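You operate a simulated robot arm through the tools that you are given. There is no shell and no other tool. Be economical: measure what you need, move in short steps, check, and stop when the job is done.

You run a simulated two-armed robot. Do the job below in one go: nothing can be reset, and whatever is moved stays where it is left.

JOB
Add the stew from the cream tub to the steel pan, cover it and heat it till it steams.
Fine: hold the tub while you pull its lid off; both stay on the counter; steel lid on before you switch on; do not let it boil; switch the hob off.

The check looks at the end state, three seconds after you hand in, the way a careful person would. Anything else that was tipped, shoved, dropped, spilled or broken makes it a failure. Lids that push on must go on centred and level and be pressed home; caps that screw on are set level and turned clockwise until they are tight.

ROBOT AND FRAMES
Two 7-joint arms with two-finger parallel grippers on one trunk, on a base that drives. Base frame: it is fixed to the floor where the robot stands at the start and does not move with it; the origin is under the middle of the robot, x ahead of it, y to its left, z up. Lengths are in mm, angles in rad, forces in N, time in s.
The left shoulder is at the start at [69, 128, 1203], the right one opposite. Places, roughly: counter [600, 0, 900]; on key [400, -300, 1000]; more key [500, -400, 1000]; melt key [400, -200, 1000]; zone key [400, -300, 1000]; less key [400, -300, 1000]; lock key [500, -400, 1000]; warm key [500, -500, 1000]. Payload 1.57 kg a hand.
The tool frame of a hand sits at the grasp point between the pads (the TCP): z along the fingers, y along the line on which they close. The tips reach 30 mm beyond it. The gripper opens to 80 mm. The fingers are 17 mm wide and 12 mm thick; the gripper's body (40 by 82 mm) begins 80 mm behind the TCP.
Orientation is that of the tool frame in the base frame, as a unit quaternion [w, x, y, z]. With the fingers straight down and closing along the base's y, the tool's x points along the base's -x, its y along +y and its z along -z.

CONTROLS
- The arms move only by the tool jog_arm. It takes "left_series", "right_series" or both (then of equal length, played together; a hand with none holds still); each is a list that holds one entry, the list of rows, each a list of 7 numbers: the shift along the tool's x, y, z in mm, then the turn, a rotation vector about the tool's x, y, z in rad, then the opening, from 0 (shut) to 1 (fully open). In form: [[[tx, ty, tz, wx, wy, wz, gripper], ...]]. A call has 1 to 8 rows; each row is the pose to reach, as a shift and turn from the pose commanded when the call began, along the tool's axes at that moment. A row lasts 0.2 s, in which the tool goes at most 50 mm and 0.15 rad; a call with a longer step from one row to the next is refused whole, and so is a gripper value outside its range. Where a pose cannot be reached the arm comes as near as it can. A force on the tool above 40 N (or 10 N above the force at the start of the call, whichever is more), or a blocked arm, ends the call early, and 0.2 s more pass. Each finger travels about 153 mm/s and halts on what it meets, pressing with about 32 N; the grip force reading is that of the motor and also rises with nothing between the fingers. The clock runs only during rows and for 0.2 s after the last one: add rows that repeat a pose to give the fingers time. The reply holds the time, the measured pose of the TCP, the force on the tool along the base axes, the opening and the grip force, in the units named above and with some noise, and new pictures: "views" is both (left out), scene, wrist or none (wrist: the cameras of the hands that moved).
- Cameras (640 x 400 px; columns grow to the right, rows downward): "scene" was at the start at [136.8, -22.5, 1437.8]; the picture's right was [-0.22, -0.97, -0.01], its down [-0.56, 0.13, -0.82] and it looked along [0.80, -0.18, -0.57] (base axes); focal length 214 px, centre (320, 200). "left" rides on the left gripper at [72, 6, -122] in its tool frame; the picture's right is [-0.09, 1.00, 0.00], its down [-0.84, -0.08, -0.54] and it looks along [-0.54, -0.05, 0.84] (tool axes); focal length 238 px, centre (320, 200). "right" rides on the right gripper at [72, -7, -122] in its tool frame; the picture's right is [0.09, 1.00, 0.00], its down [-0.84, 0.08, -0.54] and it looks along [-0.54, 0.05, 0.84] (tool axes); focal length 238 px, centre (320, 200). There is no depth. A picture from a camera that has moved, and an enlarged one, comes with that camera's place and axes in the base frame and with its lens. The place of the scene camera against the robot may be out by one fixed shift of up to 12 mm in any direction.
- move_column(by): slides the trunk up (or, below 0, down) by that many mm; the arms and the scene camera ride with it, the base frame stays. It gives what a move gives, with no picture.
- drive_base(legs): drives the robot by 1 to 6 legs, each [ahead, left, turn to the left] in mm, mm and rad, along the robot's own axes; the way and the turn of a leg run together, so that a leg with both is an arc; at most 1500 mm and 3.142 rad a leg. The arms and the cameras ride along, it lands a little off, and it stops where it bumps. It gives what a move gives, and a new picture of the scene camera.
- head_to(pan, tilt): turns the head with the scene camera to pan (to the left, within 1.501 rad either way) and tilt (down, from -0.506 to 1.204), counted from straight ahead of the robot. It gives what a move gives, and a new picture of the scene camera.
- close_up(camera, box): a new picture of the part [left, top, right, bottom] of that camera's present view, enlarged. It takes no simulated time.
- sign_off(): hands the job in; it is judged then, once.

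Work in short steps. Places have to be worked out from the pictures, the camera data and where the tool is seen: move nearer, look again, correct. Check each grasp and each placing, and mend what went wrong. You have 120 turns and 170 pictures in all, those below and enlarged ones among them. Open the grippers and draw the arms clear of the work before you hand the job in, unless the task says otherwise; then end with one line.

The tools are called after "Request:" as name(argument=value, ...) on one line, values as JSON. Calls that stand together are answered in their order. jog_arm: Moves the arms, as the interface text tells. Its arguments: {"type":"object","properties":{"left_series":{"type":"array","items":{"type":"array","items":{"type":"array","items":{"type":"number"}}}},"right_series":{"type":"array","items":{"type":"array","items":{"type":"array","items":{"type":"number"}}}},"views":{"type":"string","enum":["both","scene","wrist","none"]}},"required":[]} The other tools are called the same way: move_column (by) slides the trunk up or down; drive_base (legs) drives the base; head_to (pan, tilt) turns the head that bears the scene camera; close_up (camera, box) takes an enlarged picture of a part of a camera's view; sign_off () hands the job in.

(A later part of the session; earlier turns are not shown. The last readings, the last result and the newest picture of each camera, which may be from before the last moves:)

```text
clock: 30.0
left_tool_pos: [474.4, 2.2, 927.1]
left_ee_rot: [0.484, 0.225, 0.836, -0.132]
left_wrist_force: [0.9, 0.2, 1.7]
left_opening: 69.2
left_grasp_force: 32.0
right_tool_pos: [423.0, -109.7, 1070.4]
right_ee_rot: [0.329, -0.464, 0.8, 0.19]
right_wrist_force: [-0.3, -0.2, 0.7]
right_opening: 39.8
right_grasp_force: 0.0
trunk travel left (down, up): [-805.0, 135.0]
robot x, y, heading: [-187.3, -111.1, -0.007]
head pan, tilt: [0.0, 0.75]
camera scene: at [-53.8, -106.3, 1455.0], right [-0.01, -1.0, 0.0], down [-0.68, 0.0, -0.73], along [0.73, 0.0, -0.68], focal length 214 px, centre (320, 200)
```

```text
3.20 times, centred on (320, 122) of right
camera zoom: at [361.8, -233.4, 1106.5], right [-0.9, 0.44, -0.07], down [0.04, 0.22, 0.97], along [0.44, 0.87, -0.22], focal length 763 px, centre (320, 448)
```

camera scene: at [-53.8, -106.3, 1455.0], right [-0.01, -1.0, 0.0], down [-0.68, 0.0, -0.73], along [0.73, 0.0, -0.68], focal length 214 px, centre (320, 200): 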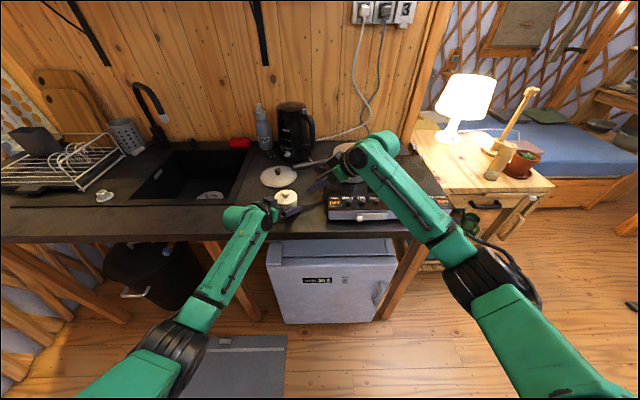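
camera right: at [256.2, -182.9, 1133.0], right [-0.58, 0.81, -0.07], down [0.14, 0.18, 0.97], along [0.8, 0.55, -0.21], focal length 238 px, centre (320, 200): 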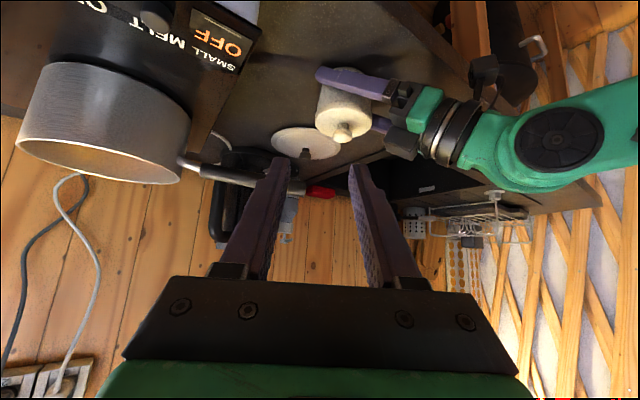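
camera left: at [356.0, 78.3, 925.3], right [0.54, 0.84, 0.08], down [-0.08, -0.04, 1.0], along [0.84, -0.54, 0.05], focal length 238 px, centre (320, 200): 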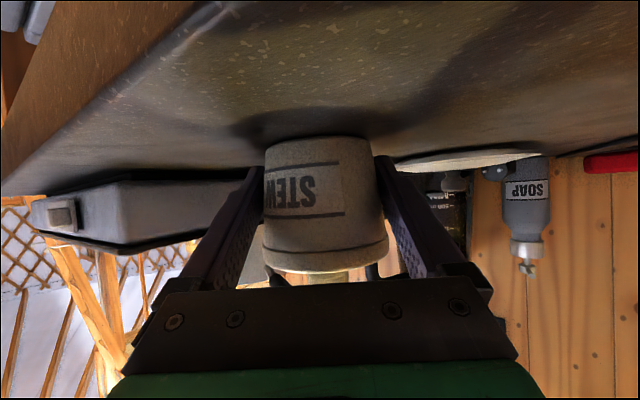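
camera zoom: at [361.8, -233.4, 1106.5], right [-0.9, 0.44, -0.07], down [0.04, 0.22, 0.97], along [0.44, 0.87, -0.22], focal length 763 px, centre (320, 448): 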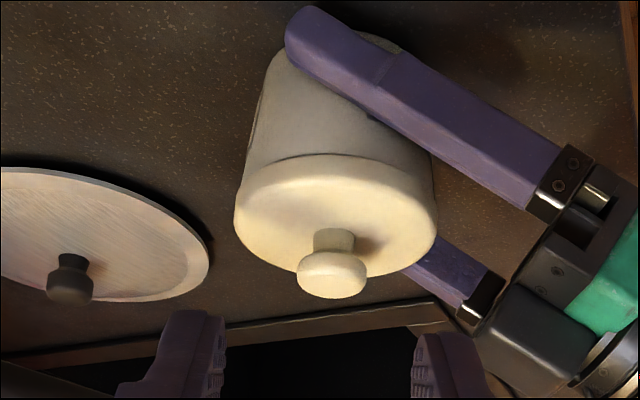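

Knob ≈ (478,-1,≈982), 6 mm to the tool's +y side. I advance with the fingers straddling it, stopping 25 mm short for a check.

Request:
jog_arm(right_series=[[[-7, 6, 33, 0, 0, 0, 0.55], [-13, 6, 66, 0, 0, 0, 0.55], [-20, 6, 100, 0, 0, 0, 0.55], [-20, 6, 100, 0, 0, 0, 0.55]]], views="wrist")

Request:
close_up(camera="right", box=[240, 60, 400, 220])

```text
clock: 31.0
left_tool_pos: [474.2, 2.1, 928.2]
left_ee_rot: [0.483, 0.226, 0.836, -0.131]
left_wrist_force: [0.6, 1.1, 1.2]
left_opening: 69.0
left_grasp_force: 32.4
right_tool_pos: [458.6, -36.9, 1011.9]
right_ee_rot: [0.33, -0.465, 0.799, 0.192]
right_wrist_force: [0.1, -0.5, 0.5]
right_opening: 43.9
right_grasp_force: 0.1
trunk travel left (down, up): [-805.0, 135.0]
robot x, y, heading: [-187.3, -108.7, -0.004]
head pan, tilt: [0.0, 0.75]
camera right: at [397.9, -159.3, 1050.0], right [-0.9, 0.44, -0.07], down [0.04, 0.22, 0.97], along [0.44, 0.87, -0.22], focal length 238 px, centre (320, 200)
```

right: 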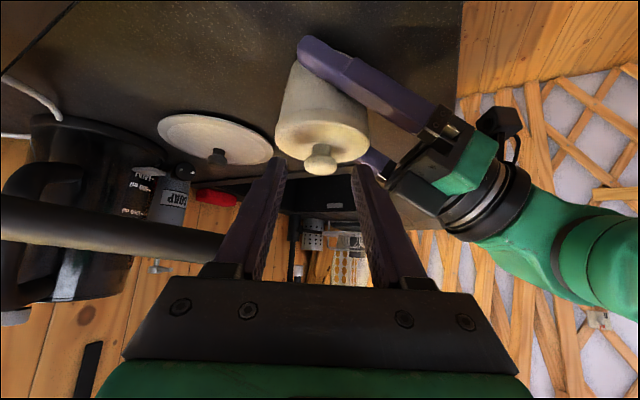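

```text
2.50 times, centred on (320, 140) of right
camera zoom: at [397.9, -159.3, 1050.0], right [-0.9, 0.44, -0.07], down [0.04, 0.22, 0.97], along [0.44, 0.87, -0.22], focal length 596 px, centre (320, 350)
```

zoom: 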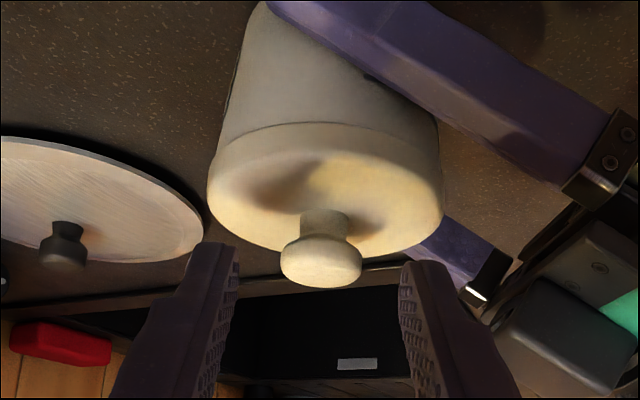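

Centred. Final 27 mm in, then close on the knob.

Request:
jog_arm(right_series=[[[-5, 0, 14, 0, 0, 0, 0.55], [-10, 0, 27, 0, 0, 0, 0.55], [-10, 0, 27, 0, 0, 0, 0.55], [-10, 0, 27, 0, 0, 0, 0.2], [-10, 0, 27, 0, 0, 0, 0.1], [-10, 0, 27, 0, 0, 0, 0.1]]], views="wrist")

Request:
close_up(camera="right", box=[240, 60, 400, 220])

```text
clock: 32.4
left_tool_pos: [473.6, 1.2, 927.3]
left_ee_rot: [0.483, 0.225, 0.836, -0.13]
left_wrist_force: [-2.6, 0.6, 0.8]
left_opening: 69.1
left_grasp_force: 31.4
right_tool_pos: [468.5, -13.7, 1001.2]
right_ee_rot: [0.33, -0.464, 0.8, 0.19]
right_wrist_force: [3.0, -1.1, 0.9]
right_opening: 23.8
right_grasp_force: 32.0
right hand out of reach, approached as far as the arm can: row 2
trunk travel left (down, up): [-805.0, 135.0]
robot x, y, heading: [-191.6, -112.5, -0.004]
head pan, tilt: [0.0, 0.75]
camera right: at [407.8, -135.6, 1037.7], right [-0.9, 0.44, -0.07], down [0.04, 0.22, 0.97], along [0.44, 0.87, -0.21], focal length 238 px, centre (320, 200)
```

right: 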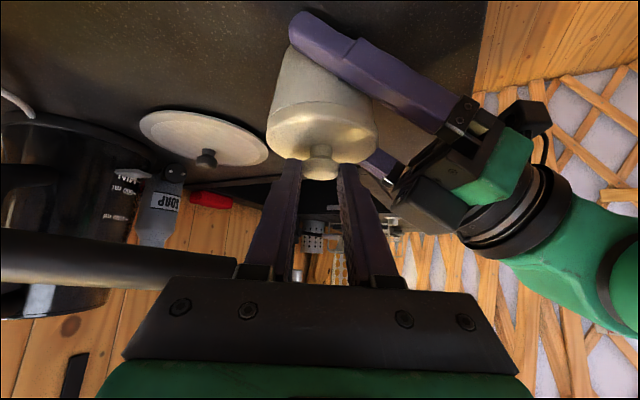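

```text
2.50 times, centred on (320, 140) of right
camera zoom: at [407.8, -135.6, 1037.7], right [-0.9, 0.44, -0.07], down [0.04, 0.22, 0.97], along [0.44, 0.87, -0.21], focal length 596 px, centre (320, 350)
```

zoom: 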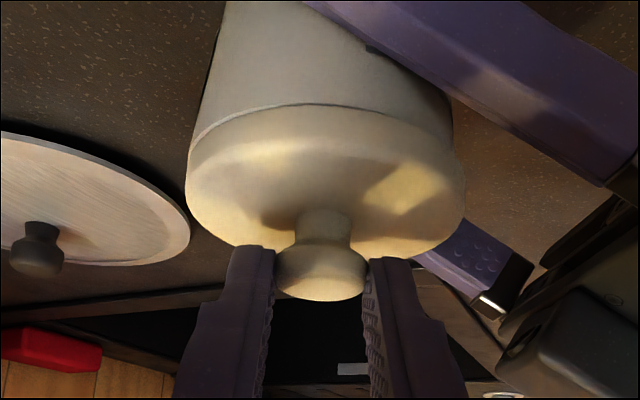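

Knob gripped (24 mm, 32 N). I pull straight up with the tub held.

Request:
jog_arm(right_series=[[[-2, 0, -2, 0, 0, 0, 0.1], [-4, 0, -4, 0, 0, 0, 0.1], [-7, 0, -7, 0, 0, 0, 0.1], [-11, 0, -11, 0, 0, 0, 0.1], [-16, 0, -16, 0, 0, 0, 0.1], [-22, 0, -22, 0, 0, 0, 0.1], [-28, 0, -28, 0, 0, 0, 0.1]]], views="wrist")

```text
clock: 34.0
left_tool_pos: [475.0, 2.2, 927.7]
left_ee_rot: [0.483, 0.226, 0.836, -0.132]
left_wrist_force: [0.0, 0.4, 1.0]
left_opening: 68.9
left_grasp_force: 31.4
right_tool_pos: [470.6, -12.0, 1039.7]
right_ee_rot: [0.33, -0.464, 0.8, 0.191]
right_wrist_force: [0.1, 0.1, -0.3]
right_opening: 23.9
right_grasp_force: 31.3
trunk travel left (down, up): [-805.0, 135.0]
robot x, y, heading: [-186.5, -115.2, -0.004]
head pan, tilt: [0.0, 0.75]
camera right: at [409.5, -134.8, 1077.3], right [-0.9, 0.44, -0.06], down [0.04, 0.22, 0.97], along [0.44, 0.87, -0.22], focal length 238 px, centre (320, 200)
```

right: 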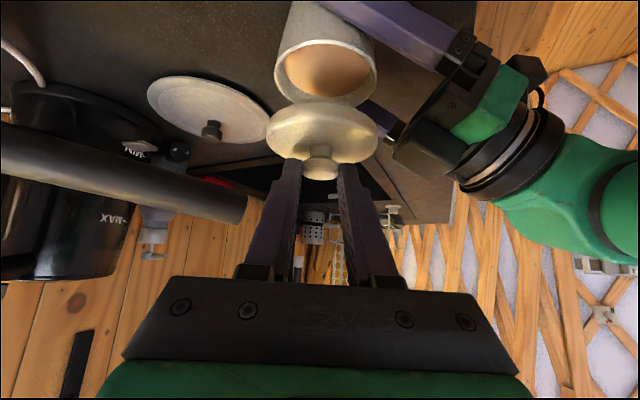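

The lid is off. I carry it right over free counter near (445,-80), then raise the tub 50 mm to make room.

Request:
jog_arm(right_series=[[[20, -4, -20, 0, 0, 0, 0.1], [40, -8, -40, 0, 0, 0, 0.1], [61, -12, -61, 0, 0, 0, 0.1], [61, -12, -61, 0, 0, 0, 0.1], [61, -12, -61, 0, 0, 0, 0.1], [61, -12, -61, 0, 0, 0, 0.1]]], left_series=[[[0, 0, 0, 0, 0, 0, 0.4], [0, 0, 0, 0, 0, 0, 0.4], [0, 0, 0, 0, 0, 0, 0.4], [-14, 0, -8, 0, 0, 0, 0.4], [-29, 0, -17, 0, 0, 0, 0.4], [-43, 0, -25, 0, 0, 0, 0.4]]])

```text
clock: 35.4
left_tool_pos: [475.8, 0.7, 977.6]
left_ee_rot: [0.482, 0.225, 0.837, -0.131]
left_wrist_force: [-1.3, 0.0, -2.3]
left_opening: 68.5
left_grasp_force: 32.2
right_tool_pos: [440.6, -94.1, 1038.0]
right_ee_rot: [0.329, -0.464, 0.799, 0.192]
right_wrist_force: [0.4, 0.1, -0.7]
right_opening: 23.6
right_grasp_force: 31.9
trunk travel left (down, up): [-805.0, 135.0]
robot x, y, heading: [-187.2, -112.3, -0.005]
head pan, tilt: [0.0, 0.75]
camera scene: at [-53.4, -108.1, 1454.9], right [-0.01, -1.0, 0.0], down [-0.68, 0.0, -0.73], along [0.73, 0.0, -0.68], focal length 214 px, centre (320, 200)
camera right: at [378.9, -216.5, 1075.9], right [-0.9, 0.44, -0.06], down [0.04, 0.22, 0.97], along [0.44, 0.87, -0.22], focal length 238 px, centre (320, 200)
camera left: at [356.9, 77.4, 975.1], right [0.54, 0.84, 0.08], down [-0.08, -0.04, 1.0], along [0.84, -0.55, 0.05], focal length 238 px, centre (320, 200)
```

scene: 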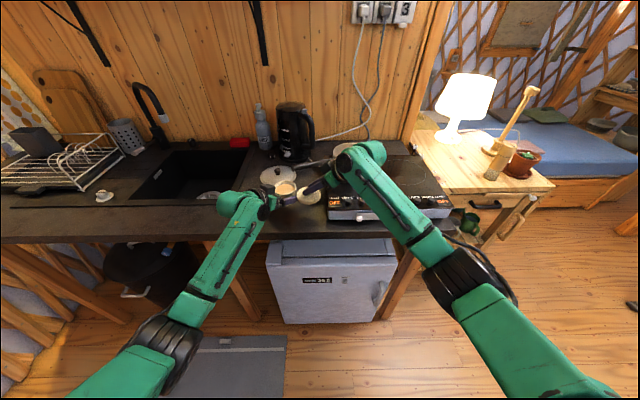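
right: 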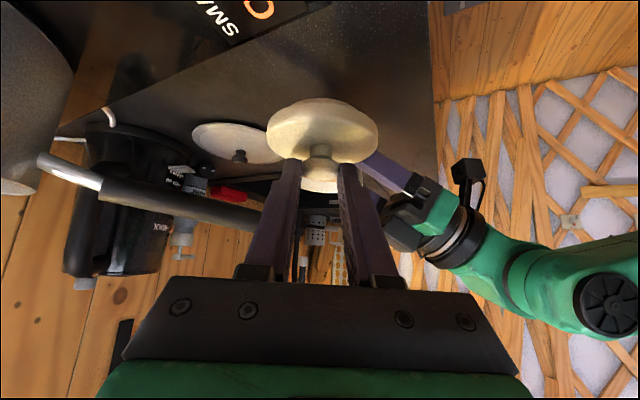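
left: 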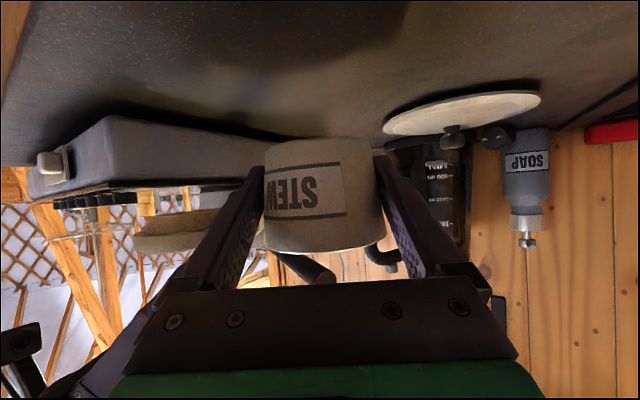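

Lower the lid toward the counter, watching the force.

Request:
jog_arm(right_series=[[[14, 0, 14, 0, 0, 0, 0.1], [28, 0, 28, 0, 0, 0, 0.1], [42, 0, 42, 0, 0, 0, 0.1], [52, 0, 52, 0, 0, 0, 0.1], [57, 0, 57, 0, 0, 0, 0.1], [57, 0, 57, 0, 0, 0, 0.1]]])

Request:
close_up(camera="left", box=[0, 60, 240, 300])

```text
clock: 36.8
left_tool_pos: [475.6, 1.4, 977.3]
left_ee_rot: [0.483, 0.224, 0.836, -0.13]
left_wrist_force: [-0.1, -0.8, -2.4]
left_opening: 68.5
left_grasp_force: 31.9
right_tool_pos: [439.8, -93.0, 959.3]
right_ee_rot: [0.33, -0.465, 0.799, 0.192]
right_wrist_force: [-0.1, 0.5, -0.8]
right_opening: 23.7
right_grasp_force: 31.6
trunk travel left (down, up): [-805.0, 135.0]
robot x, y, heading: [-189.1, -108.8, -0.002]
head pan, tilt: [0.0, 0.75]
camera scene: at [-53.3, -107.7, 1455.0], right [-0.01, -1.0, 0.0], down [-0.68, 0.0, -0.73], along [0.73, 0.0, -0.68], focal length 214 px, centre (320, 200)
camera right: at [378.3, -215.6, 996.4], right [-0.9, 0.44, -0.06], down [0.04, 0.22, 0.97], along [0.44, 0.87, -0.22], focal length 238 px, centre (320, 200)
```

scene: 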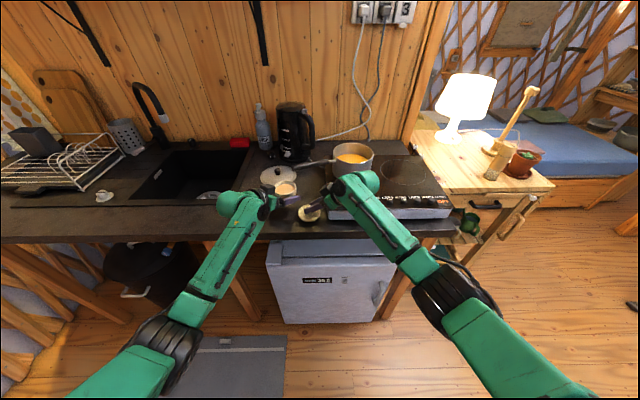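
right: 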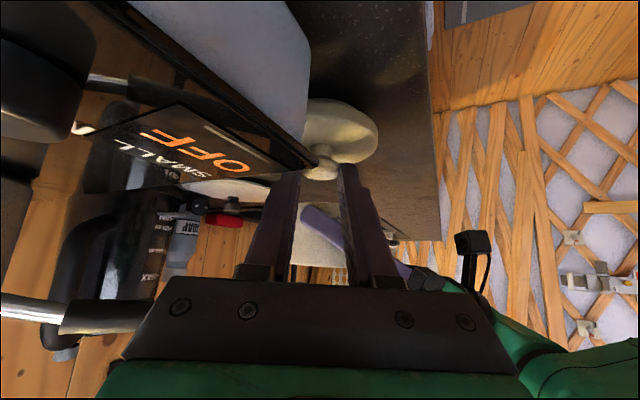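

```text
1.67 times, centred on (120, 180) of left
camera zoom: at [357.1, 77.6, 974.9], right [0.54, 0.84, 0.08], down [-0.08, -0.04, 1.0], along [0.84, -0.54, 0.05], focal length 397 px, centre (653, 233)
```

zoom: 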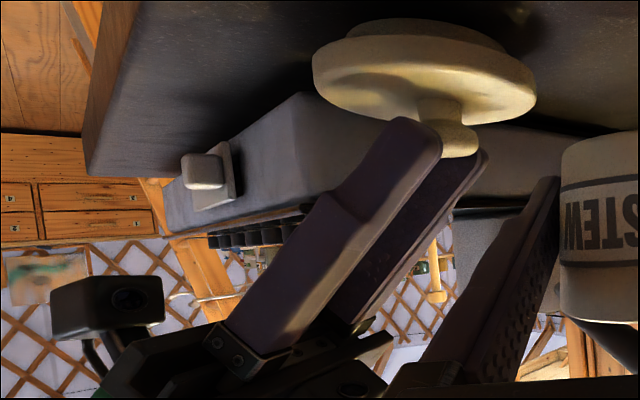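

The lid (with its plug) hangs just a few mm above the counter, clear of the hob. I lower in small steps until contact.

Request:
jog_arm(right_series=[[[2, 0, 2, 0, 0, 0, 0.1], [3, 0, 3, 0, 0, 0, 0.1], [4, 0, 4, 0, 0, 0, 0.1], [5, 0, 5, 0, 0, 0, 0.1], [5, 0, 5, 0, 0, 0, 0.1]]], views="none")

Request:
close_up(camera="left", box=[60, 50, 260, 175])

```text
clock: 38.0
left_tool_pos: [474.6, -0.0, 977.6]
left_ee_rot: [0.483, 0.226, 0.836, -0.131]
left_wrist_force: [-0.8, -0.5, -2.3]
left_opening: 68.4
left_grasp_force: 31.9
right_tool_pos: [438.9, -92.2, 953.7]
right_ee_rot: [0.331, -0.464, 0.799, 0.192]
right_wrist_force: [3.1, -0.4, 9.7]
right_opening: 23.6
right_grasp_force: 32.0
trunk travel left (down, up): [-805.0, 135.0]
robot x, y, heading: [-191.2, -110.3, -0.006]
head pan, tilt: [0.0, 0.75]
```

```text
3.20 times, centred on (160, 112) of left
camera zoom: at [356.3, 77.5, 975.6], right [0.54, 0.84, 0.08], down [-0.08, -0.04, 1.0], along [0.84, -0.54, 0.05], focal length 763 px, centre (832, 480)
```

zoom: 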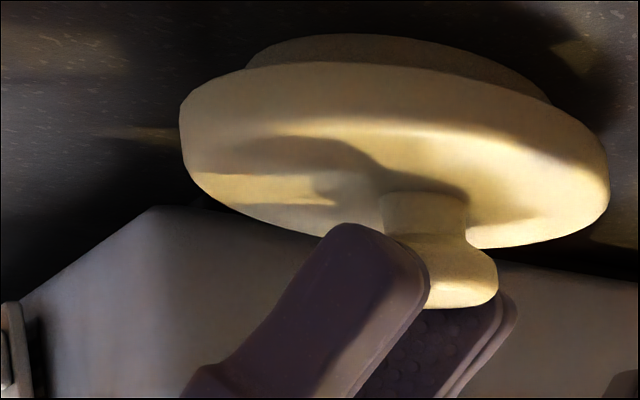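

Contact (≈10 N). I release and withdraw back along the tool axis.

Request:
jog_arm(right_series=[[[4, 0, 4, 0, 0, 0, 0.35], [4, 0, 4, 0, 0, 0, 0.6], [4, 0, 4, 0, 0, 0, 0.6], [4, 0, -20, 0, 0, 0, 0.6], [4, 0, -60, 0, 0, 0, 0.6], [4, 0, -100, 0, 0, 0, 0.6], [4, 0, -140, 0, 0, 0, 0.6]]], views="both")

```text
clock: 39.6
left_tool_pos: [475.2, 0.5, 977.4]
left_ee_rot: [0.483, 0.225, 0.836, -0.131]
left_wrist_force: [-0.1, 0.6, -1.6]
left_opening: 68.3
left_grasp_force: 32.3
right_tool_pos: [389.2, -182.3, 1048.0]
right_ee_rot: [0.33, -0.464, 0.799, 0.192]
right_wrist_force: [0.5, -0.5, -0.3]
right_opening: 47.8
right_grasp_force: 0.2
trunk travel left (down, up): [-805.0, 135.0]
robot x, y, heading: [-186.9, -114.3, -0.004]
head pan, tilt: [0.0, 0.75]
camera scene: at [-54.3, -108.8, 1455.0], right [0.0, -1.0, 0.0], down [-0.68, 0.0, -0.73], along [0.73, 0.0, -0.68], focal length 214 px, centre (320, 200)
camera right: at [327.9, -305.8, 1085.3], right [-0.9, 0.44, -0.06], down [0.04, 0.22, 0.97], along [0.44, 0.87, -0.22], focal length 238 px, centre (320, 200)
```

scene: 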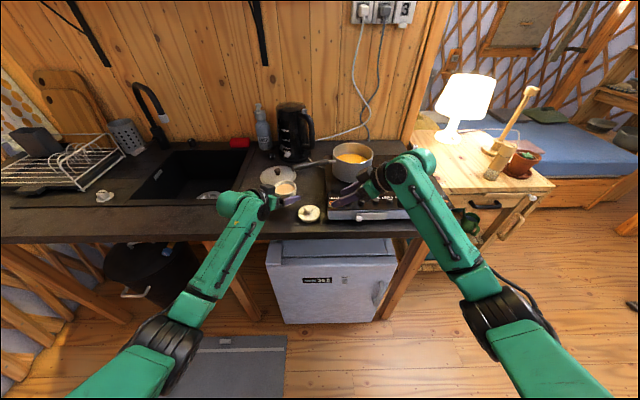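
right: 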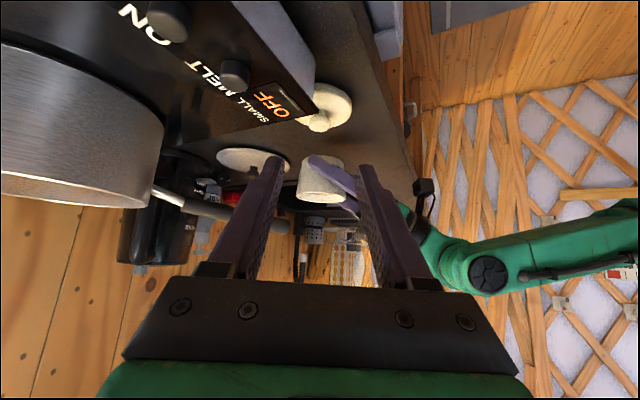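

Lid rests on the counter. I draw the right arm back out of the way.

Request:
jog_arm(right_series=[[[20, 10, -34, 0, 0, 0, 0.6], [40, 20, -68, 0, 0, 0, 0.6], [60, 30, -102, 0, 0, 0, 0.6], [80, 39, -136, 0, 0, 0, 0.6], [99, 48, -170, 0, 0, 0, 0.6], [119, 58, -204, 0, 0, 0, 0.6], [138, 67, -237, 0, 0, 0, 0.6]]], views="both")

Request:
close_up(camera="scene", box=[250, 130, 410, 230])

```text
clock: 41.2
left_tool_pos: [475.1, 1.0, 978.0]
left_ee_rot: [0.484, 0.225, 0.836, -0.131]
left_wrist_force: [-1.0, 0.1, -0.9]
left_opening: 67.9
left_grasp_force: 32.5
right_tool_pos: [198.8, -378.8, 1122.0]
right_ee_rot: [0.33, -0.465, 0.799, 0.191]
right_wrist_force: [-0.3, 0.4, 0.1]
right_opening: 48.1
right_grasp_force: 0.0
trunk travel left (down, up): [-805.0, 135.0]
robot x, y, heading: [-187.5, -113.4, -0.002]
head pan, tilt: [0.0, 0.75]
camera scene: at [-54.7, -108.5, 1455.1], right [0.0, -1.0, 0.0], down [-0.68, 0.0, -0.73], along [0.73, 0.0, -0.68], focal length 214 px, centre (320, 200)
camera right: at [136.7, -502.7, 1158.8], right [-0.9, 0.43, -0.07], down [0.04, 0.22, 0.97], along [0.44, 0.87, -0.22], focal length 238 px, centre (320, 200)
```

scene: 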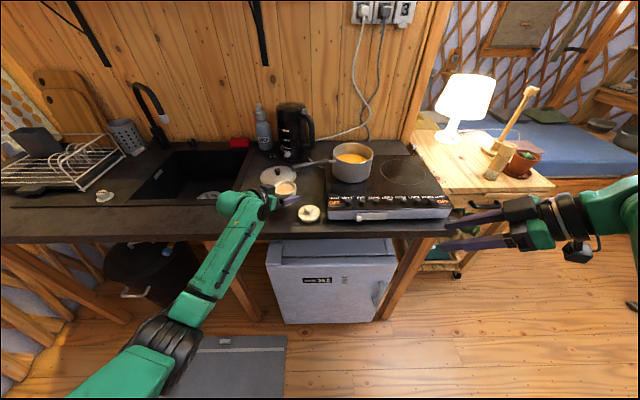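
right: 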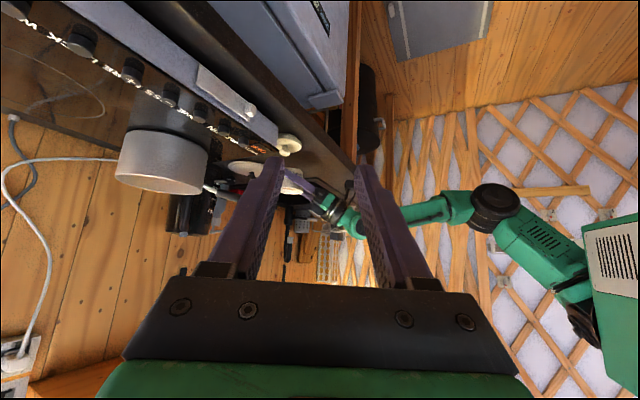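

```text
4.00 times, centred on (330, 180) of scene
camera zoom: at [-54.7, -108.5, 1455.1], right [0.0, -1.0, 0.0], down [-0.68, 0.0, -0.73], along [0.73, 0.0, -0.68], focal length 858 px, centre (280, 280)
```

zoom: 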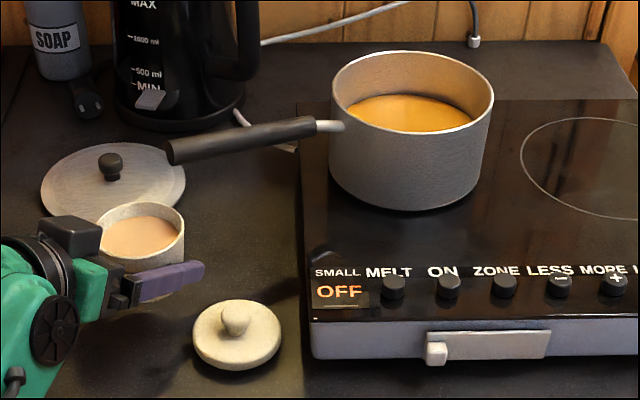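

Rim of the pan triangulates to about (638,-232,1043), ⌀150. I raise the tub upright to z≈1113, then drive 130 mm forward to bring the pan in reach.

Request:
jog_arm(left_series=[[[-23, 0, -13, 0, 0, 0, 0.4], [-47, 0, -27, 0, 0, 0, 0.4], [-70, 0, -40, 0, 0, 0, 0.4], [-94, 0, -54, 0, 0, 0, 0.4], [-117, 0, -67, 0, 0, 0, 0.4]]], views="none")

Request:
drive_base(legs=[[130, 0, 0]])

```text
clock: 42.4
left_tool_pos: [473.5, 1.5, 1112.9]
left_ee_rot: [0.483, 0.225, 0.836, -0.131]
left_wrist_force: [0.6, 0.1, -2.6]
left_opening: 68.2
left_grasp_force: 31.7
right_tool_pos: [199.2, -378.5, 1122.2]
right_ee_rot: [0.329, -0.464, 0.8, 0.191]
right_wrist_force: [0.2, -1.9, 0.4]
right_opening: 48.2
right_grasp_force: 0.1
trunk travel left (down, up): [-805.0, 135.0]
robot x, y, heading: [-187.7, -111.2, -0.006]
head pan, tilt: [0.0, 0.75]
```

```text
clock: 43.7
left_tool_pos: [603.5, 1.4, 1113.2]
left_ee_rot: [0.484, 0.225, 0.835, -0.131]
left_wrist_force: [-0.9, -0.1, -1.9]
left_opening: 68.0
left_grasp_force: 31.9
right_tool_pos: [326.6, -379.7, 1123.5]
right_ee_rot: [0.331, -0.464, 0.799, 0.192]
right_wrist_force: [0.2, -0.7, -0.2]
right_opening: 47.7
right_grasp_force: 0.1
trunk travel left (down, up): [-805.0, 135.0]
robot x, y, heading: [-58.6, -113.6, -0.007]
head pan, tilt: [0.0, 0.75]
camera scene: at [73.9, -108.7, 1455.2], right [-0.01, -1.0, 0.0], down [-0.68, 0.0, -0.73], along [0.73, 0.0, -0.68], focal length 214 px, centre (320, 200)
```

scene: 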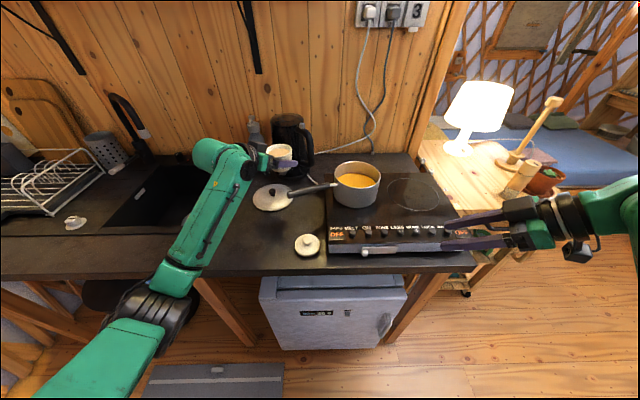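

Clear. I carry the tub level over the pan, slowly.

Request:
jog_arm(left_series=[[[-7, -14, 10, 0, 0, 0, 0.4], [-19, -39, 27, 0, 0, 0, 0.4], [-31, -64, 45, 0, 0, 0, 0.4], [-43, -89, 62, 0, 0, 0, 0.4], [-55, -114, 80, 0, 0, 0, 0.4], [-66, -137, 96, 0, 0, 0, 0.4], [-76, -157, 110, 0, 0, 0, 0.4], [-83, -170, 119, 0, 0, 0, 0.4]]], views="both")

```text
clock: 45.5
left_tool_pos: [644.1, -220.1, 1124.0]
left_ee_rot: [0.482, 0.226, 0.836, -0.131]
left_wrist_force: [0.0, 0.2, -1.7]
left_opening: 67.9
left_grasp_force: 32.3
right_tool_pos: [326.7, -380.5, 1121.6]
right_ee_rot: [0.329, -0.464, 0.799, 0.193]
right_wrist_force: [-0.3, -0.4, -0.3]
right_opening: 48.0
right_grasp_force: 0.0
trunk travel left (down, up): [-805.0, 135.0]
robot x, y, heading: [-55.9, -114.8, -0.006]
head pan, tilt: [0.0, 0.75]
camera scene: at [76.2, -110.0, 1454.9], right [-0.01, -1.0, 0.0], down [-0.68, 0.01, -0.73], along [0.73, 0.0, -0.68], focal length 214 px, centre (320, 200)
camera left: at [525.0, -142.8, 1122.1], right [0.54, 0.84, 0.08], down [-0.08, -0.04, 1.0], along [0.84, -0.55, 0.05], focal length 238 px, centre (320, 200)
```

scene: 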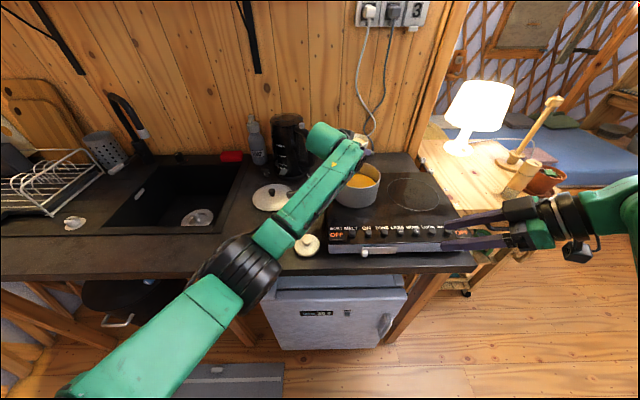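
left: 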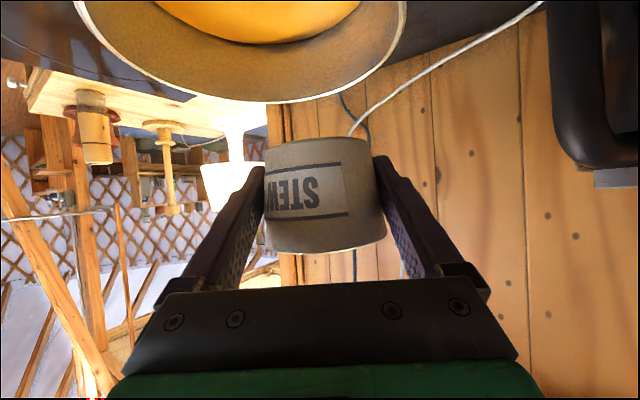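

The tub is over the pan's middle (rim check agrees within ~6 mm). I start to pour by rolling the hand 64° toward the pan's front-right.

Request:
jog_arm(left_series=[[[0, 0, 0, 0, 0, 0.14, 0.4], [0, 0, 0, 0, 0, 0.28, 0.4], [0, 0, 0, 0, 0, 0.42, 0.4], [0, 0, 0, 0, 0, 0.56, 0.4], [0, 0, 0, 0, 0, 0.7, 0.4], [0, 0, 0, 0, 0, 0.84, 0.4], [0, 0, 0, 0, 0, 0.98, 0.4], [0, 0, 0, 0, 0, 1.12, 0.4]]], views="both")

Request:
close_up(camera="scene", box=[290, 110, 420, 220])

```text
clock: 47.3
left_tool_pos: [644.5, -218.6, 1124.6]
left_ee_rot: [0.479, 0.636, 0.587, 0.146]
left_wrist_force: [-0.1, 0.2, -1.3]
left_opening: 67.8
left_grasp_force: 32.4
right_tool_pos: [329.2, -380.1, 1122.2]
right_ee_rot: [0.33, -0.464, 0.8, 0.191]
right_wrist_force: [0.5, -0.2, 0.2]
right_opening: 47.9
right_grasp_force: 0.1
trunk travel left (down, up): [-805.0, 135.0]
robot x, y, heading: [-58.5, -111.8, -0.006]
head pan, tilt: [0.0, 0.75]
camera scene: at [76.3, -108.8, 1455.0], right [-0.01, -1.0, 0.0], down [-0.68, 0.0, -0.73], along [0.73, 0.0, -0.68], focal length 214 px, centre (320, 200)
camera left: at [576.7, -101.5, 1162.6], right [0.58, 0.07, 0.81], down [-0.68, -0.52, 0.53], along [0.45, -0.85, -0.25], focal length 238 px, centre (320, 200)
```

scene: 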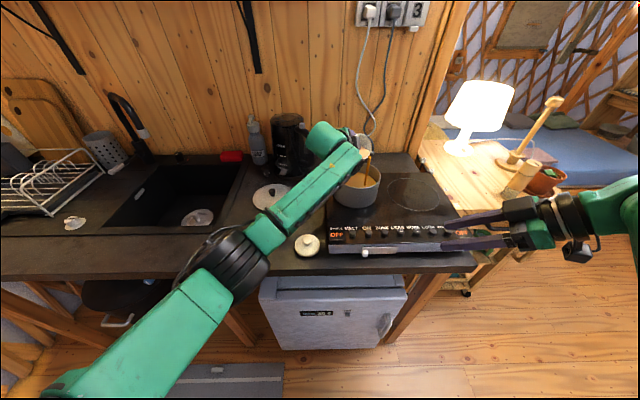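
left: 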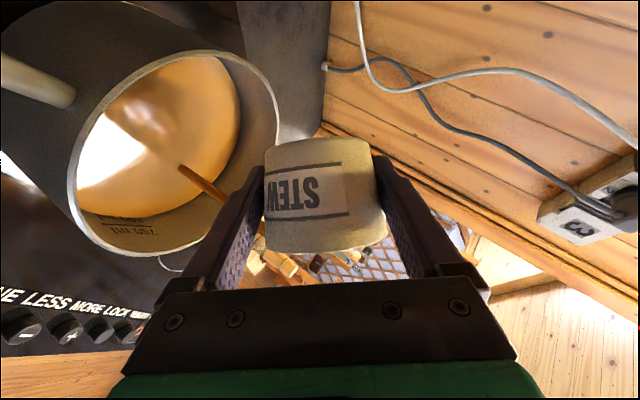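

```text
3.64 times, centred on (355, 165) of scene
camera zoom: at [76.3, -108.8, 1455.0], right [-0.01, -1.0, 0.0], down [-0.68, 0.0, -0.73], along [0.73, 0.0, -0.68], focal length 780 px, centre (193, 327)
```

zoom: 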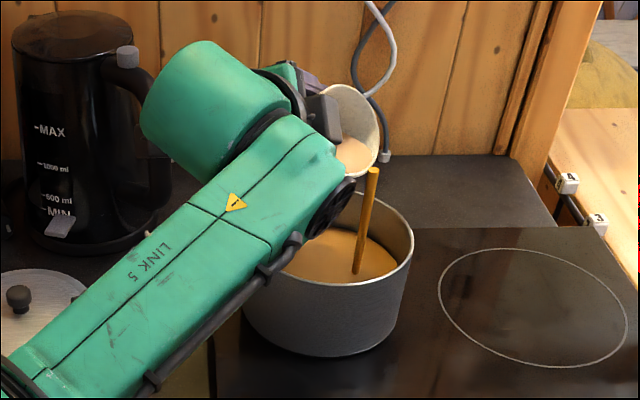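

Stew streams into the pan. Continue rolling.

Request:
jog_arm(left_series=[[[0, 0, 0, 0, 0, 0.12, 0.4], [0, 0, 0, 0, 0, 0.24, 0.4], [0, 0, 0, 0, 0, 0.37, 0.4], [0, 0, 0, 0, 0, 0.5, 0.4], [0, 0, 0, 0, 0, 0.64, 0.4], [0, 0, 0, 0, 0, 0.78, 0.4], [0, 0, 0, 0, 0, 0.92, 0.4], [0, 0, 0, 0, 0, 1.06, 0.4]]], views="both")

Request:
close_up(camera="scene", box=[290, 110, 420, 220])

```text
clock: 49.1
left_tool_pos: [644.0, -219.8, 1125.8]
left_ee_rot: [0.339, 0.845, 0.185, 0.369]
left_wrist_force: [0.2, 0.7, -2.1]
left_opening: 67.7
left_grasp_force: 32.0
right_tool_pos: [327.6, -380.9, 1121.1]
right_ee_rot: [0.329, -0.464, 0.8, 0.192]
right_wrist_force: [-0.9, -0.5, -0.4]
right_opening: 47.8
right_grasp_force: 0.0
trunk travel left (down, up): [-805.0, 135.0]
robot x, y, heading: [-58.5, -110.9, -0.004]
head pan, tilt: [0.0, 0.75]
camera scene: at [76.3, -108.9, 1455.0], right [-0.01, -1.0, 0.0], down [-0.68, 0.0, -0.73], along [0.73, 0.0, -0.68], focal length 214 px, centre (320, 200)
camera left: at [601.3, -130.2, 1225.5], right [0.0, -0.75, 0.66], down [-0.96, -0.18, -0.2], along [0.27, -0.64, -0.72], focal length 238 px, centre (320, 200)
```

scene: 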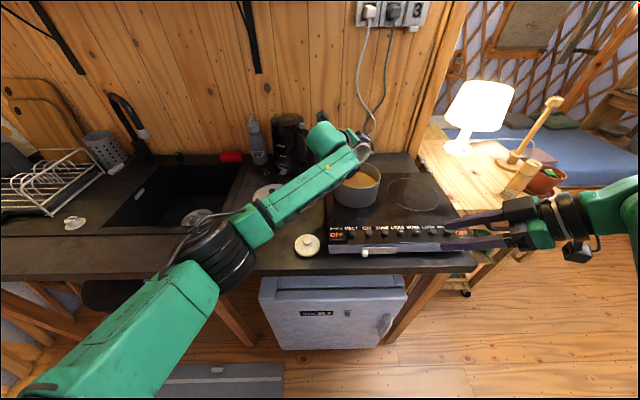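
left: 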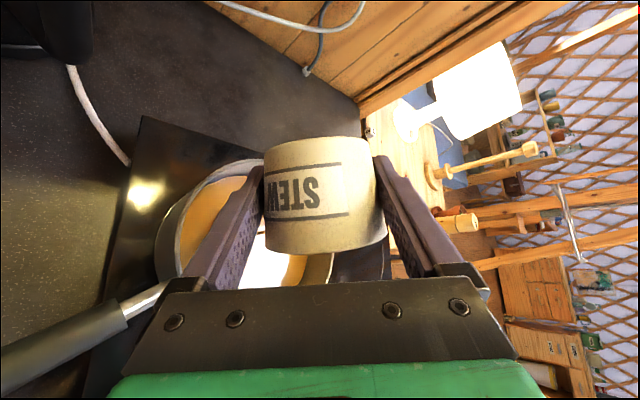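

```text
3.64 times, centred on (355, 165) of scene
camera zoom: at [76.3, -108.9, 1455.0], right [-0.01, -1.0, 0.0], down [-0.68, 0.0, -0.73], along [0.73, 0.0, -0.68], focal length 780 px, centre (193, 327)
```

zoom: 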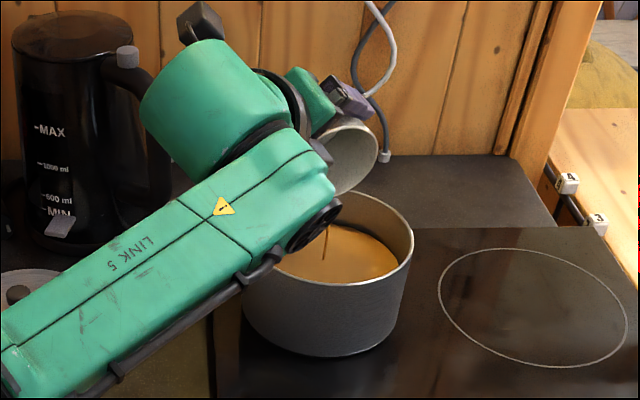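

Almost empty; roll a bit more and wait for the drips.

Request:
jog_arm(left_series=[[[0, 0, 0, 0, 0, 0.14, 0.4], [0, 0, 0, 0, 0, 0.28, 0.4], [0, 0, 0, 0, 0, 0.42, 0.4], [0, 0, 0, 0, 0, 0.56, 0.4], [0, 0, 0, 0, 0, 0.56, 0.4], [0, 0, 0, 0, 0, 0.56, 0.4], [0, 0, 0, 0, 0, 0.56, 0.4], [0, 0, 0, 0, 0, 0.56, 0.4]]], views="none")

Request:
jog_arm(left_series=[[[0, 0, 0, 0, 0, 0, 0.4], [0, 0, 0, 0, 0, 0, 0.4], [0, 0, 0, 0, 0, 0, 0.4], [0, 0, 0, 0, 0, 0, 0.4], [0, 0, 0, 0, 0, 0, 0.4], [0, 0, 0, 0, 0, 0, 0.4]]], views="none")

Request:
close_up(camera="scene", box=[290, 110, 420, 220])

```text
clock: 50.9
left_tool_pos: [644.1, -219.0, 1125.6]
left_ee_rot: [0.225, 0.864, -0.055, 0.447]
left_wrist_force: [0.1, 0.8, -1.9]
left_opening: 67.5
left_grasp_force: 32.3
right_tool_pos: [327.3, -380.2, 1122.2]
right_ee_rot: [0.33, -0.464, 0.8, 0.191]
right_wrist_force: [0.1, 0.0, 0.2]
right_opening: 47.7
right_grasp_force: 0.0
trunk travel left (down, up): [-805.0, 135.0]
robot x, y, heading: [-59.2, -116.3, -0.011]
head pan, tilt: [0.0, 0.75]
```

```text
clock: 52.3
left_tool_pos: [644.2, -219.0, 1124.0]
left_ee_rot: [0.225, 0.864, -0.055, 0.447]
left_wrist_force: [-0.3, 1.0, -2.2]
left_opening: 67.5
left_grasp_force: 32.2
right_tool_pos: [328.2, -381.3, 1121.9]
right_ee_rot: [0.33, -0.464, 0.8, 0.191]
right_wrist_force: [0.4, -0.3, 0.2]
right_opening: 47.7
right_grasp_force: 0.1
trunk travel left (down, up): [-805.0, 135.0]
robot x, y, heading: [-59.7, -114.2, -0.005]
head pan, tilt: [0.0, 0.75]
```

```text
3.64 times, centred on (355, 165) of scene
camera zoom: at [76.3, -109.0, 1455.0], right [-0.01, -1.0, 0.0], down [-0.68, 0.0, -0.73], along [0.73, 0.0, -0.68], focal length 780 px, centre (193, 327)
```

zoom: 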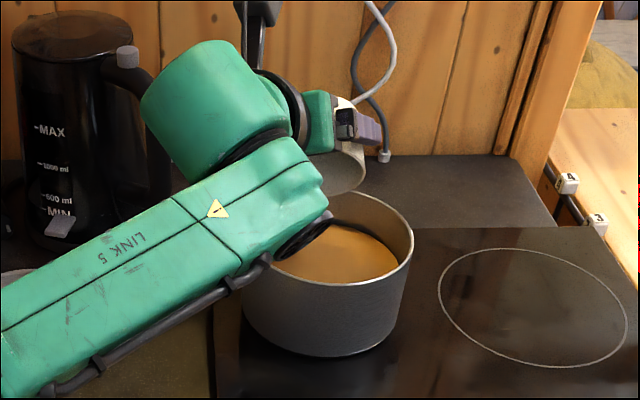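

No more drips. I roll the tub back upright.

Request:
jog_arm(left_series=[[[0, 0, 0, 0, 0, -0.14, 0.4], [0, 0, 0, 0, 0, -0.28, 0.4], [0, 0, 0, 0, 0, -0.42, 0.4], [0, 0, 0, 0, 0, -0.56, 0.4], [0, 0, 0, 0, 0, -0.7, 0.4], [0, 0, 0, 0, 0, -0.84, 0.4], [0, 0, 0, 0, 0, -0.98, 0.4], [0, 0, 0, 0, 0, -1.12, 0.4]]], views="none")

Request:
jog_arm(left_series=[[[0, 0, 0, 0, 0, -0.14, 0.4], [0, 0, 0, 0, 0, -0.28, 0.4], [0, 0, 0, 0, 0, -0.42, 0.4], [0, 0, 0, 0, 0, -0.56, 0.4], [0, 0, 0, 0, 0, -0.7, 0.4], [0, 0, 0, 0, 0, -0.84, 0.4], [0, 0, 0, 0, 0, -0.98, 0.4], [0, 0, 0, 0, 0, -1.12, 0.4]]], views="none")

Request:
jog_arm(left_series=[[[0, 0, 0, 0, 0, -0.13, 0.4], [0, 0, 0, 0, 0, -0.26, 0.4], [0, 0, 0, 0, 0, -0.39, 0.4], [0, 0, 0, 0, 0, -0.5, 0.4]]], views="both")

```text
clock: 54.1
left_tool_pos: [644.7, -220.0, 1124.5]
left_ee_rot: [0.429, 0.76, 0.414, 0.259]
left_wrist_force: [-0.9, 0.4, -1.8]
left_opening: 67.8
left_grasp_force: 32.0
right_tool_pos: [327.8, -380.2, 1122.0]
right_ee_rot: [0.329, -0.464, 0.8, 0.191]
right_wrist_force: [0.2, -0.2, 0.0]
right_opening: 47.8
right_grasp_force: 0.0
trunk travel left (down, up): [-805.0, 135.0]
robot x, y, heading: [-56.6, -110.5, -0.007]
head pan, tilt: [0.0, 0.75]
```

```text
clock: 55.9
left_tool_pos: [643.5, -219.8, 1124.3]
left_ee_rot: [0.501, 0.424, 0.755, -0.009]
left_wrist_force: [1.1, -0.8, -2.8]
left_opening: 67.5
left_grasp_force: 31.9
right_tool_pos: [329.0, -380.0, 1120.8]
right_ee_rot: [0.33, -0.463, 0.8, 0.191]
right_wrist_force: [-0.3, -0.2, -1.0]
right_opening: 48.0
right_grasp_force: 0.1
trunk travel left (down, up): [-805.0, 135.0]
robot x, y, heading: [-59.0, -116.5, -0.009]
head pan, tilt: [0.0, 0.75]
```

```text
clock: 56.9
left_tool_pos: [643.5, -219.5, 1126.3]
left_ee_rot: [0.483, 0.225, 0.836, -0.132]
left_wrist_force: [0.2, 0.4, -2.0]
left_opening: 67.2
left_grasp_force: 32.4
right_tool_pos: [327.4, -380.9, 1122.1]
right_ee_rot: [0.329, -0.464, 0.8, 0.191]
right_wrist_force: [0.3, -0.7, 0.9]
right_opening: 47.9
right_grasp_force: 0.0
trunk travel left (down, up): [-805.0, 135.0]
robot x, y, heading: [-57.7, -115.1, -0.005]
head pan, tilt: [0.0, 0.75]
camera scene: at [76.2, -109.1, 1455.0], right [-0.01, -1.0, 0.0], down [-0.68, 0.0, -0.73], along [0.73, 0.0, -0.68], focal length 214 px, centre (320, 200)
camera left: at [524.8, -142.9, 1122.8], right [0.54, 0.84, 0.08], down [-0.08, -0.04, 1.0], along [0.84, -0.55, 0.05], focal length 238 px, centre (320, 200)
```

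scene: 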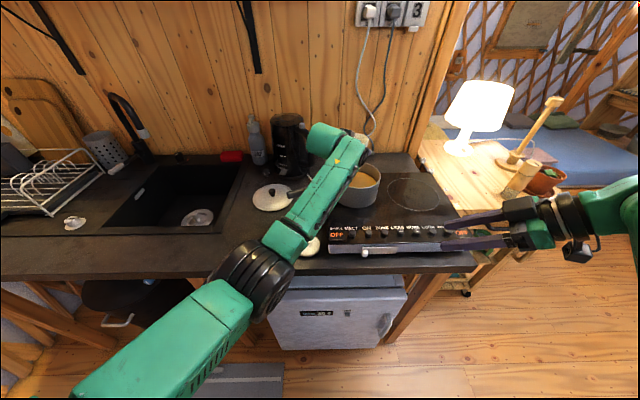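
left: 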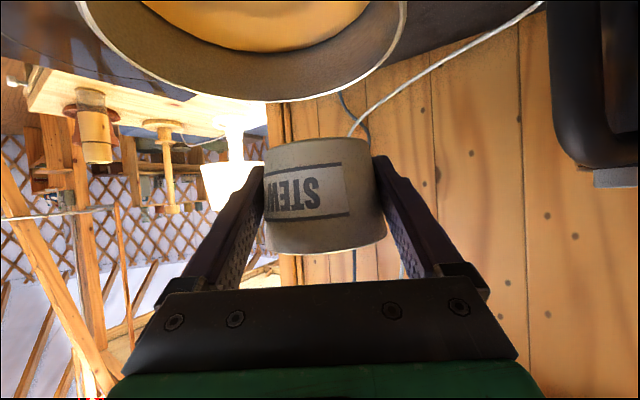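

Upright. I carry the tub back to the left over the counter.

Request:
jog_arm(left_series=[[[12, 26, -18, 0, 0, 0, 0.4], [26, 54, -38, 0, 0, 0, 0.4], [40, 83, -58, 0, 0, 0, 0.4], [55, 112, -78, 0, 0, 0, 0.4], [69, 141, -98, 0, 0, 0, 0.4], [83, 170, -119, 0, 0, 0, 0.4]]], views="none")

Request:
jog_arm(left_series=[[[12, -7, -18, 0, 0, 0, 0.4], [24, -15, -35, 0, 0, 0, 0.4], [36, -22, -53, 0, 0, 0, 0.4], [48, -29, -70, 0, 0, 0, 0.4], [61, -45, -105, 0, 0, 0, 0.4]]], views="both")

```text
clock: 58.3
left_tool_pos: [602.5, 0.2, 1110.2]
left_ee_rot: [0.483, 0.226, 0.836, -0.132]
left_wrist_force: [0.3, 0.2, -2.1]
left_opening: 67.6
left_grasp_force: 31.9
right_tool_pos: [328.7, -379.6, 1122.3]
right_ee_rot: [0.33, -0.464, 0.8, 0.191]
right_wrist_force: [-0.1, 0.5, 0.1]
right_opening: 47.9
right_grasp_force: 0.1
trunk travel left (down, up): [-805.0, 135.0]
robot x, y, heading: [-59.6, -109.5, -0.01]
head pan, tilt: [0.0, 0.75]
```

```text
clock: 59.5
left_tool_pos: [475.3, 22.7, 1112.0]
left_ee_rot: [0.485, 0.225, 0.835, -0.131]
left_wrist_force: [-0.3, 0.0, -1.9]
left_opening: 67.4
left_grasp_force: 31.9
right_tool_pos: [325.9, -380.2, 1123.0]
right_ee_rot: [0.331, -0.464, 0.799, 0.191]
right_wrist_force: [-0.6, 0.4, 0.2]
right_opening: 47.9
right_grasp_force: 0.1
trunk travel left (down, up): [-805.0, 135.0]
robot x, y, heading: [-59.5, -112.2, -0.007]
head pan, tilt: [0.0, 0.75]
camera scene: at [73.4, -107.7, 1455.3], right [-0.01, -1.0, 0.0], down [-0.68, 0.0, -0.73], along [0.73, -0.01, -0.68], focal length 214 px, centre (320, 200)
camera left: at [356.7, 98.8, 1109.9], right [0.54, 0.84, 0.08], down [-0.09, -0.04, 1.0], along [0.84, -0.55, 0.05], focal length 238 px, centre (320, 200)
```

scene: 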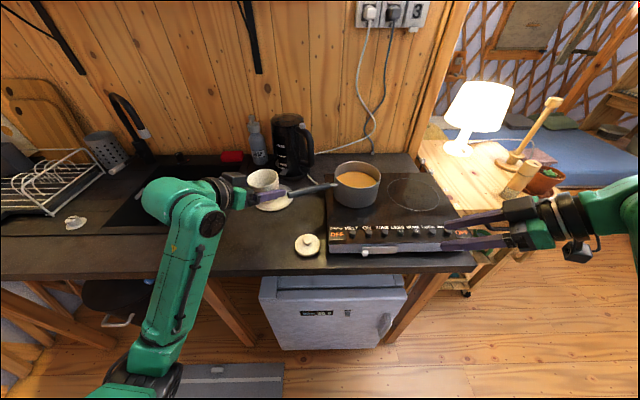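
left: 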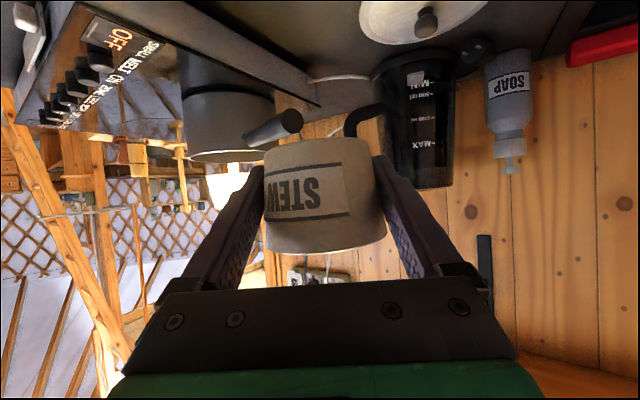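

Over the free spot near (475,22). Lower to just above the counter.

Request:
jog_arm(left_series=[[[28, 0, 16, 0, 0, 0, 0.4], [56, 0, 32, 0, 0, 0, 0.4], [84, 0, 48, 0, 0, 0, 0.4], [112, 0, 64, 0, 0, 0, 0.4], [136, 0, 78, 0, 0, 0, 0.4], [149, 0, 86, 0, 0, 0, 0.4]]], views="wrist")

```text
clock: 60.9
left_tool_pos: [475.8, 21.5, 936.8]
left_ee_rot: [0.483, 0.226, 0.836, -0.131]
left_wrist_force: [-0.7, 0.7, -1.8]
left_opening: 67.5
left_grasp_force: 31.6
right_tool_pos: [329.7, -379.9, 1122.2]
right_ee_rot: [0.33, -0.464, 0.8, 0.192]
right_wrist_force: [0.0, 0.1, 0.3]
right_opening: 48.0
right_grasp_force: 0.0
trunk travel left (down, up): [-805.0, 135.0]
robot x, y, heading: [-63.8, -110.8, -0.004]
head pan, tilt: [0.0, 0.75]
camera left: at [357.5, 99.1, 934.9], right [0.54, 0.84, 0.08], down [-0.08, -0.04, 1.0], along [0.84, -0.55, 0.05], focal length 238 px, centre (320, 200)
```

left: 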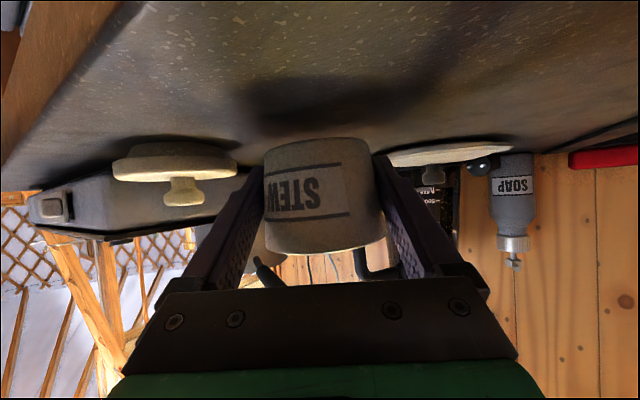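

A few mm above. Step down until contact.

Request:
jog_arm(left_series=[[[2, 0, 1, 0, 0, 0, 0.4], [4, 0, 2, 0, 0, 0, 0.4], [6, 0, 3, 0, 0, 0, 0.4], [7, 0, 4, 0, 0, 0, 0.4], [8, 0, 5, 0, 0, 0, 0.4]]], views="wrist")

```text
clock: 62.1
left_tool_pos: [476.4, 21.0, 929.4]
left_ee_rot: [0.483, 0.226, 0.836, -0.132]
left_wrist_force: [-0.6, 0.0, -2.2]
left_opening: 67.5
left_grasp_force: 31.8
right_tool_pos: [327.0, -379.8, 1121.7]
right_ee_rot: [0.33, -0.463, 0.8, 0.191]
right_wrist_force: [-0.5, 0.0, -0.4]
right_opening: 48.2
right_grasp_force: 0.0
trunk travel left (down, up): [-805.0, 135.0]
robot x, y, heading: [-59.7, -113.3, -0.006]
head pan, tilt: [0.0, 0.75]
camera left: at [358.3, 98.8, 927.0], right [0.54, 0.84, 0.08], down [-0.08, -0.04, 1.0], along [0.84, -0.55, 0.05], focal length 238 px, centre (320, 200)
```

left: 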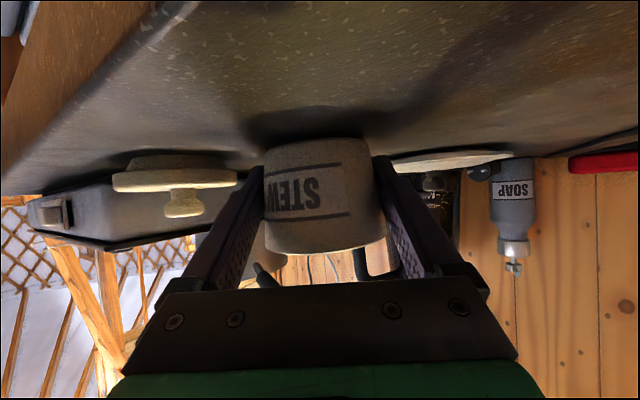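

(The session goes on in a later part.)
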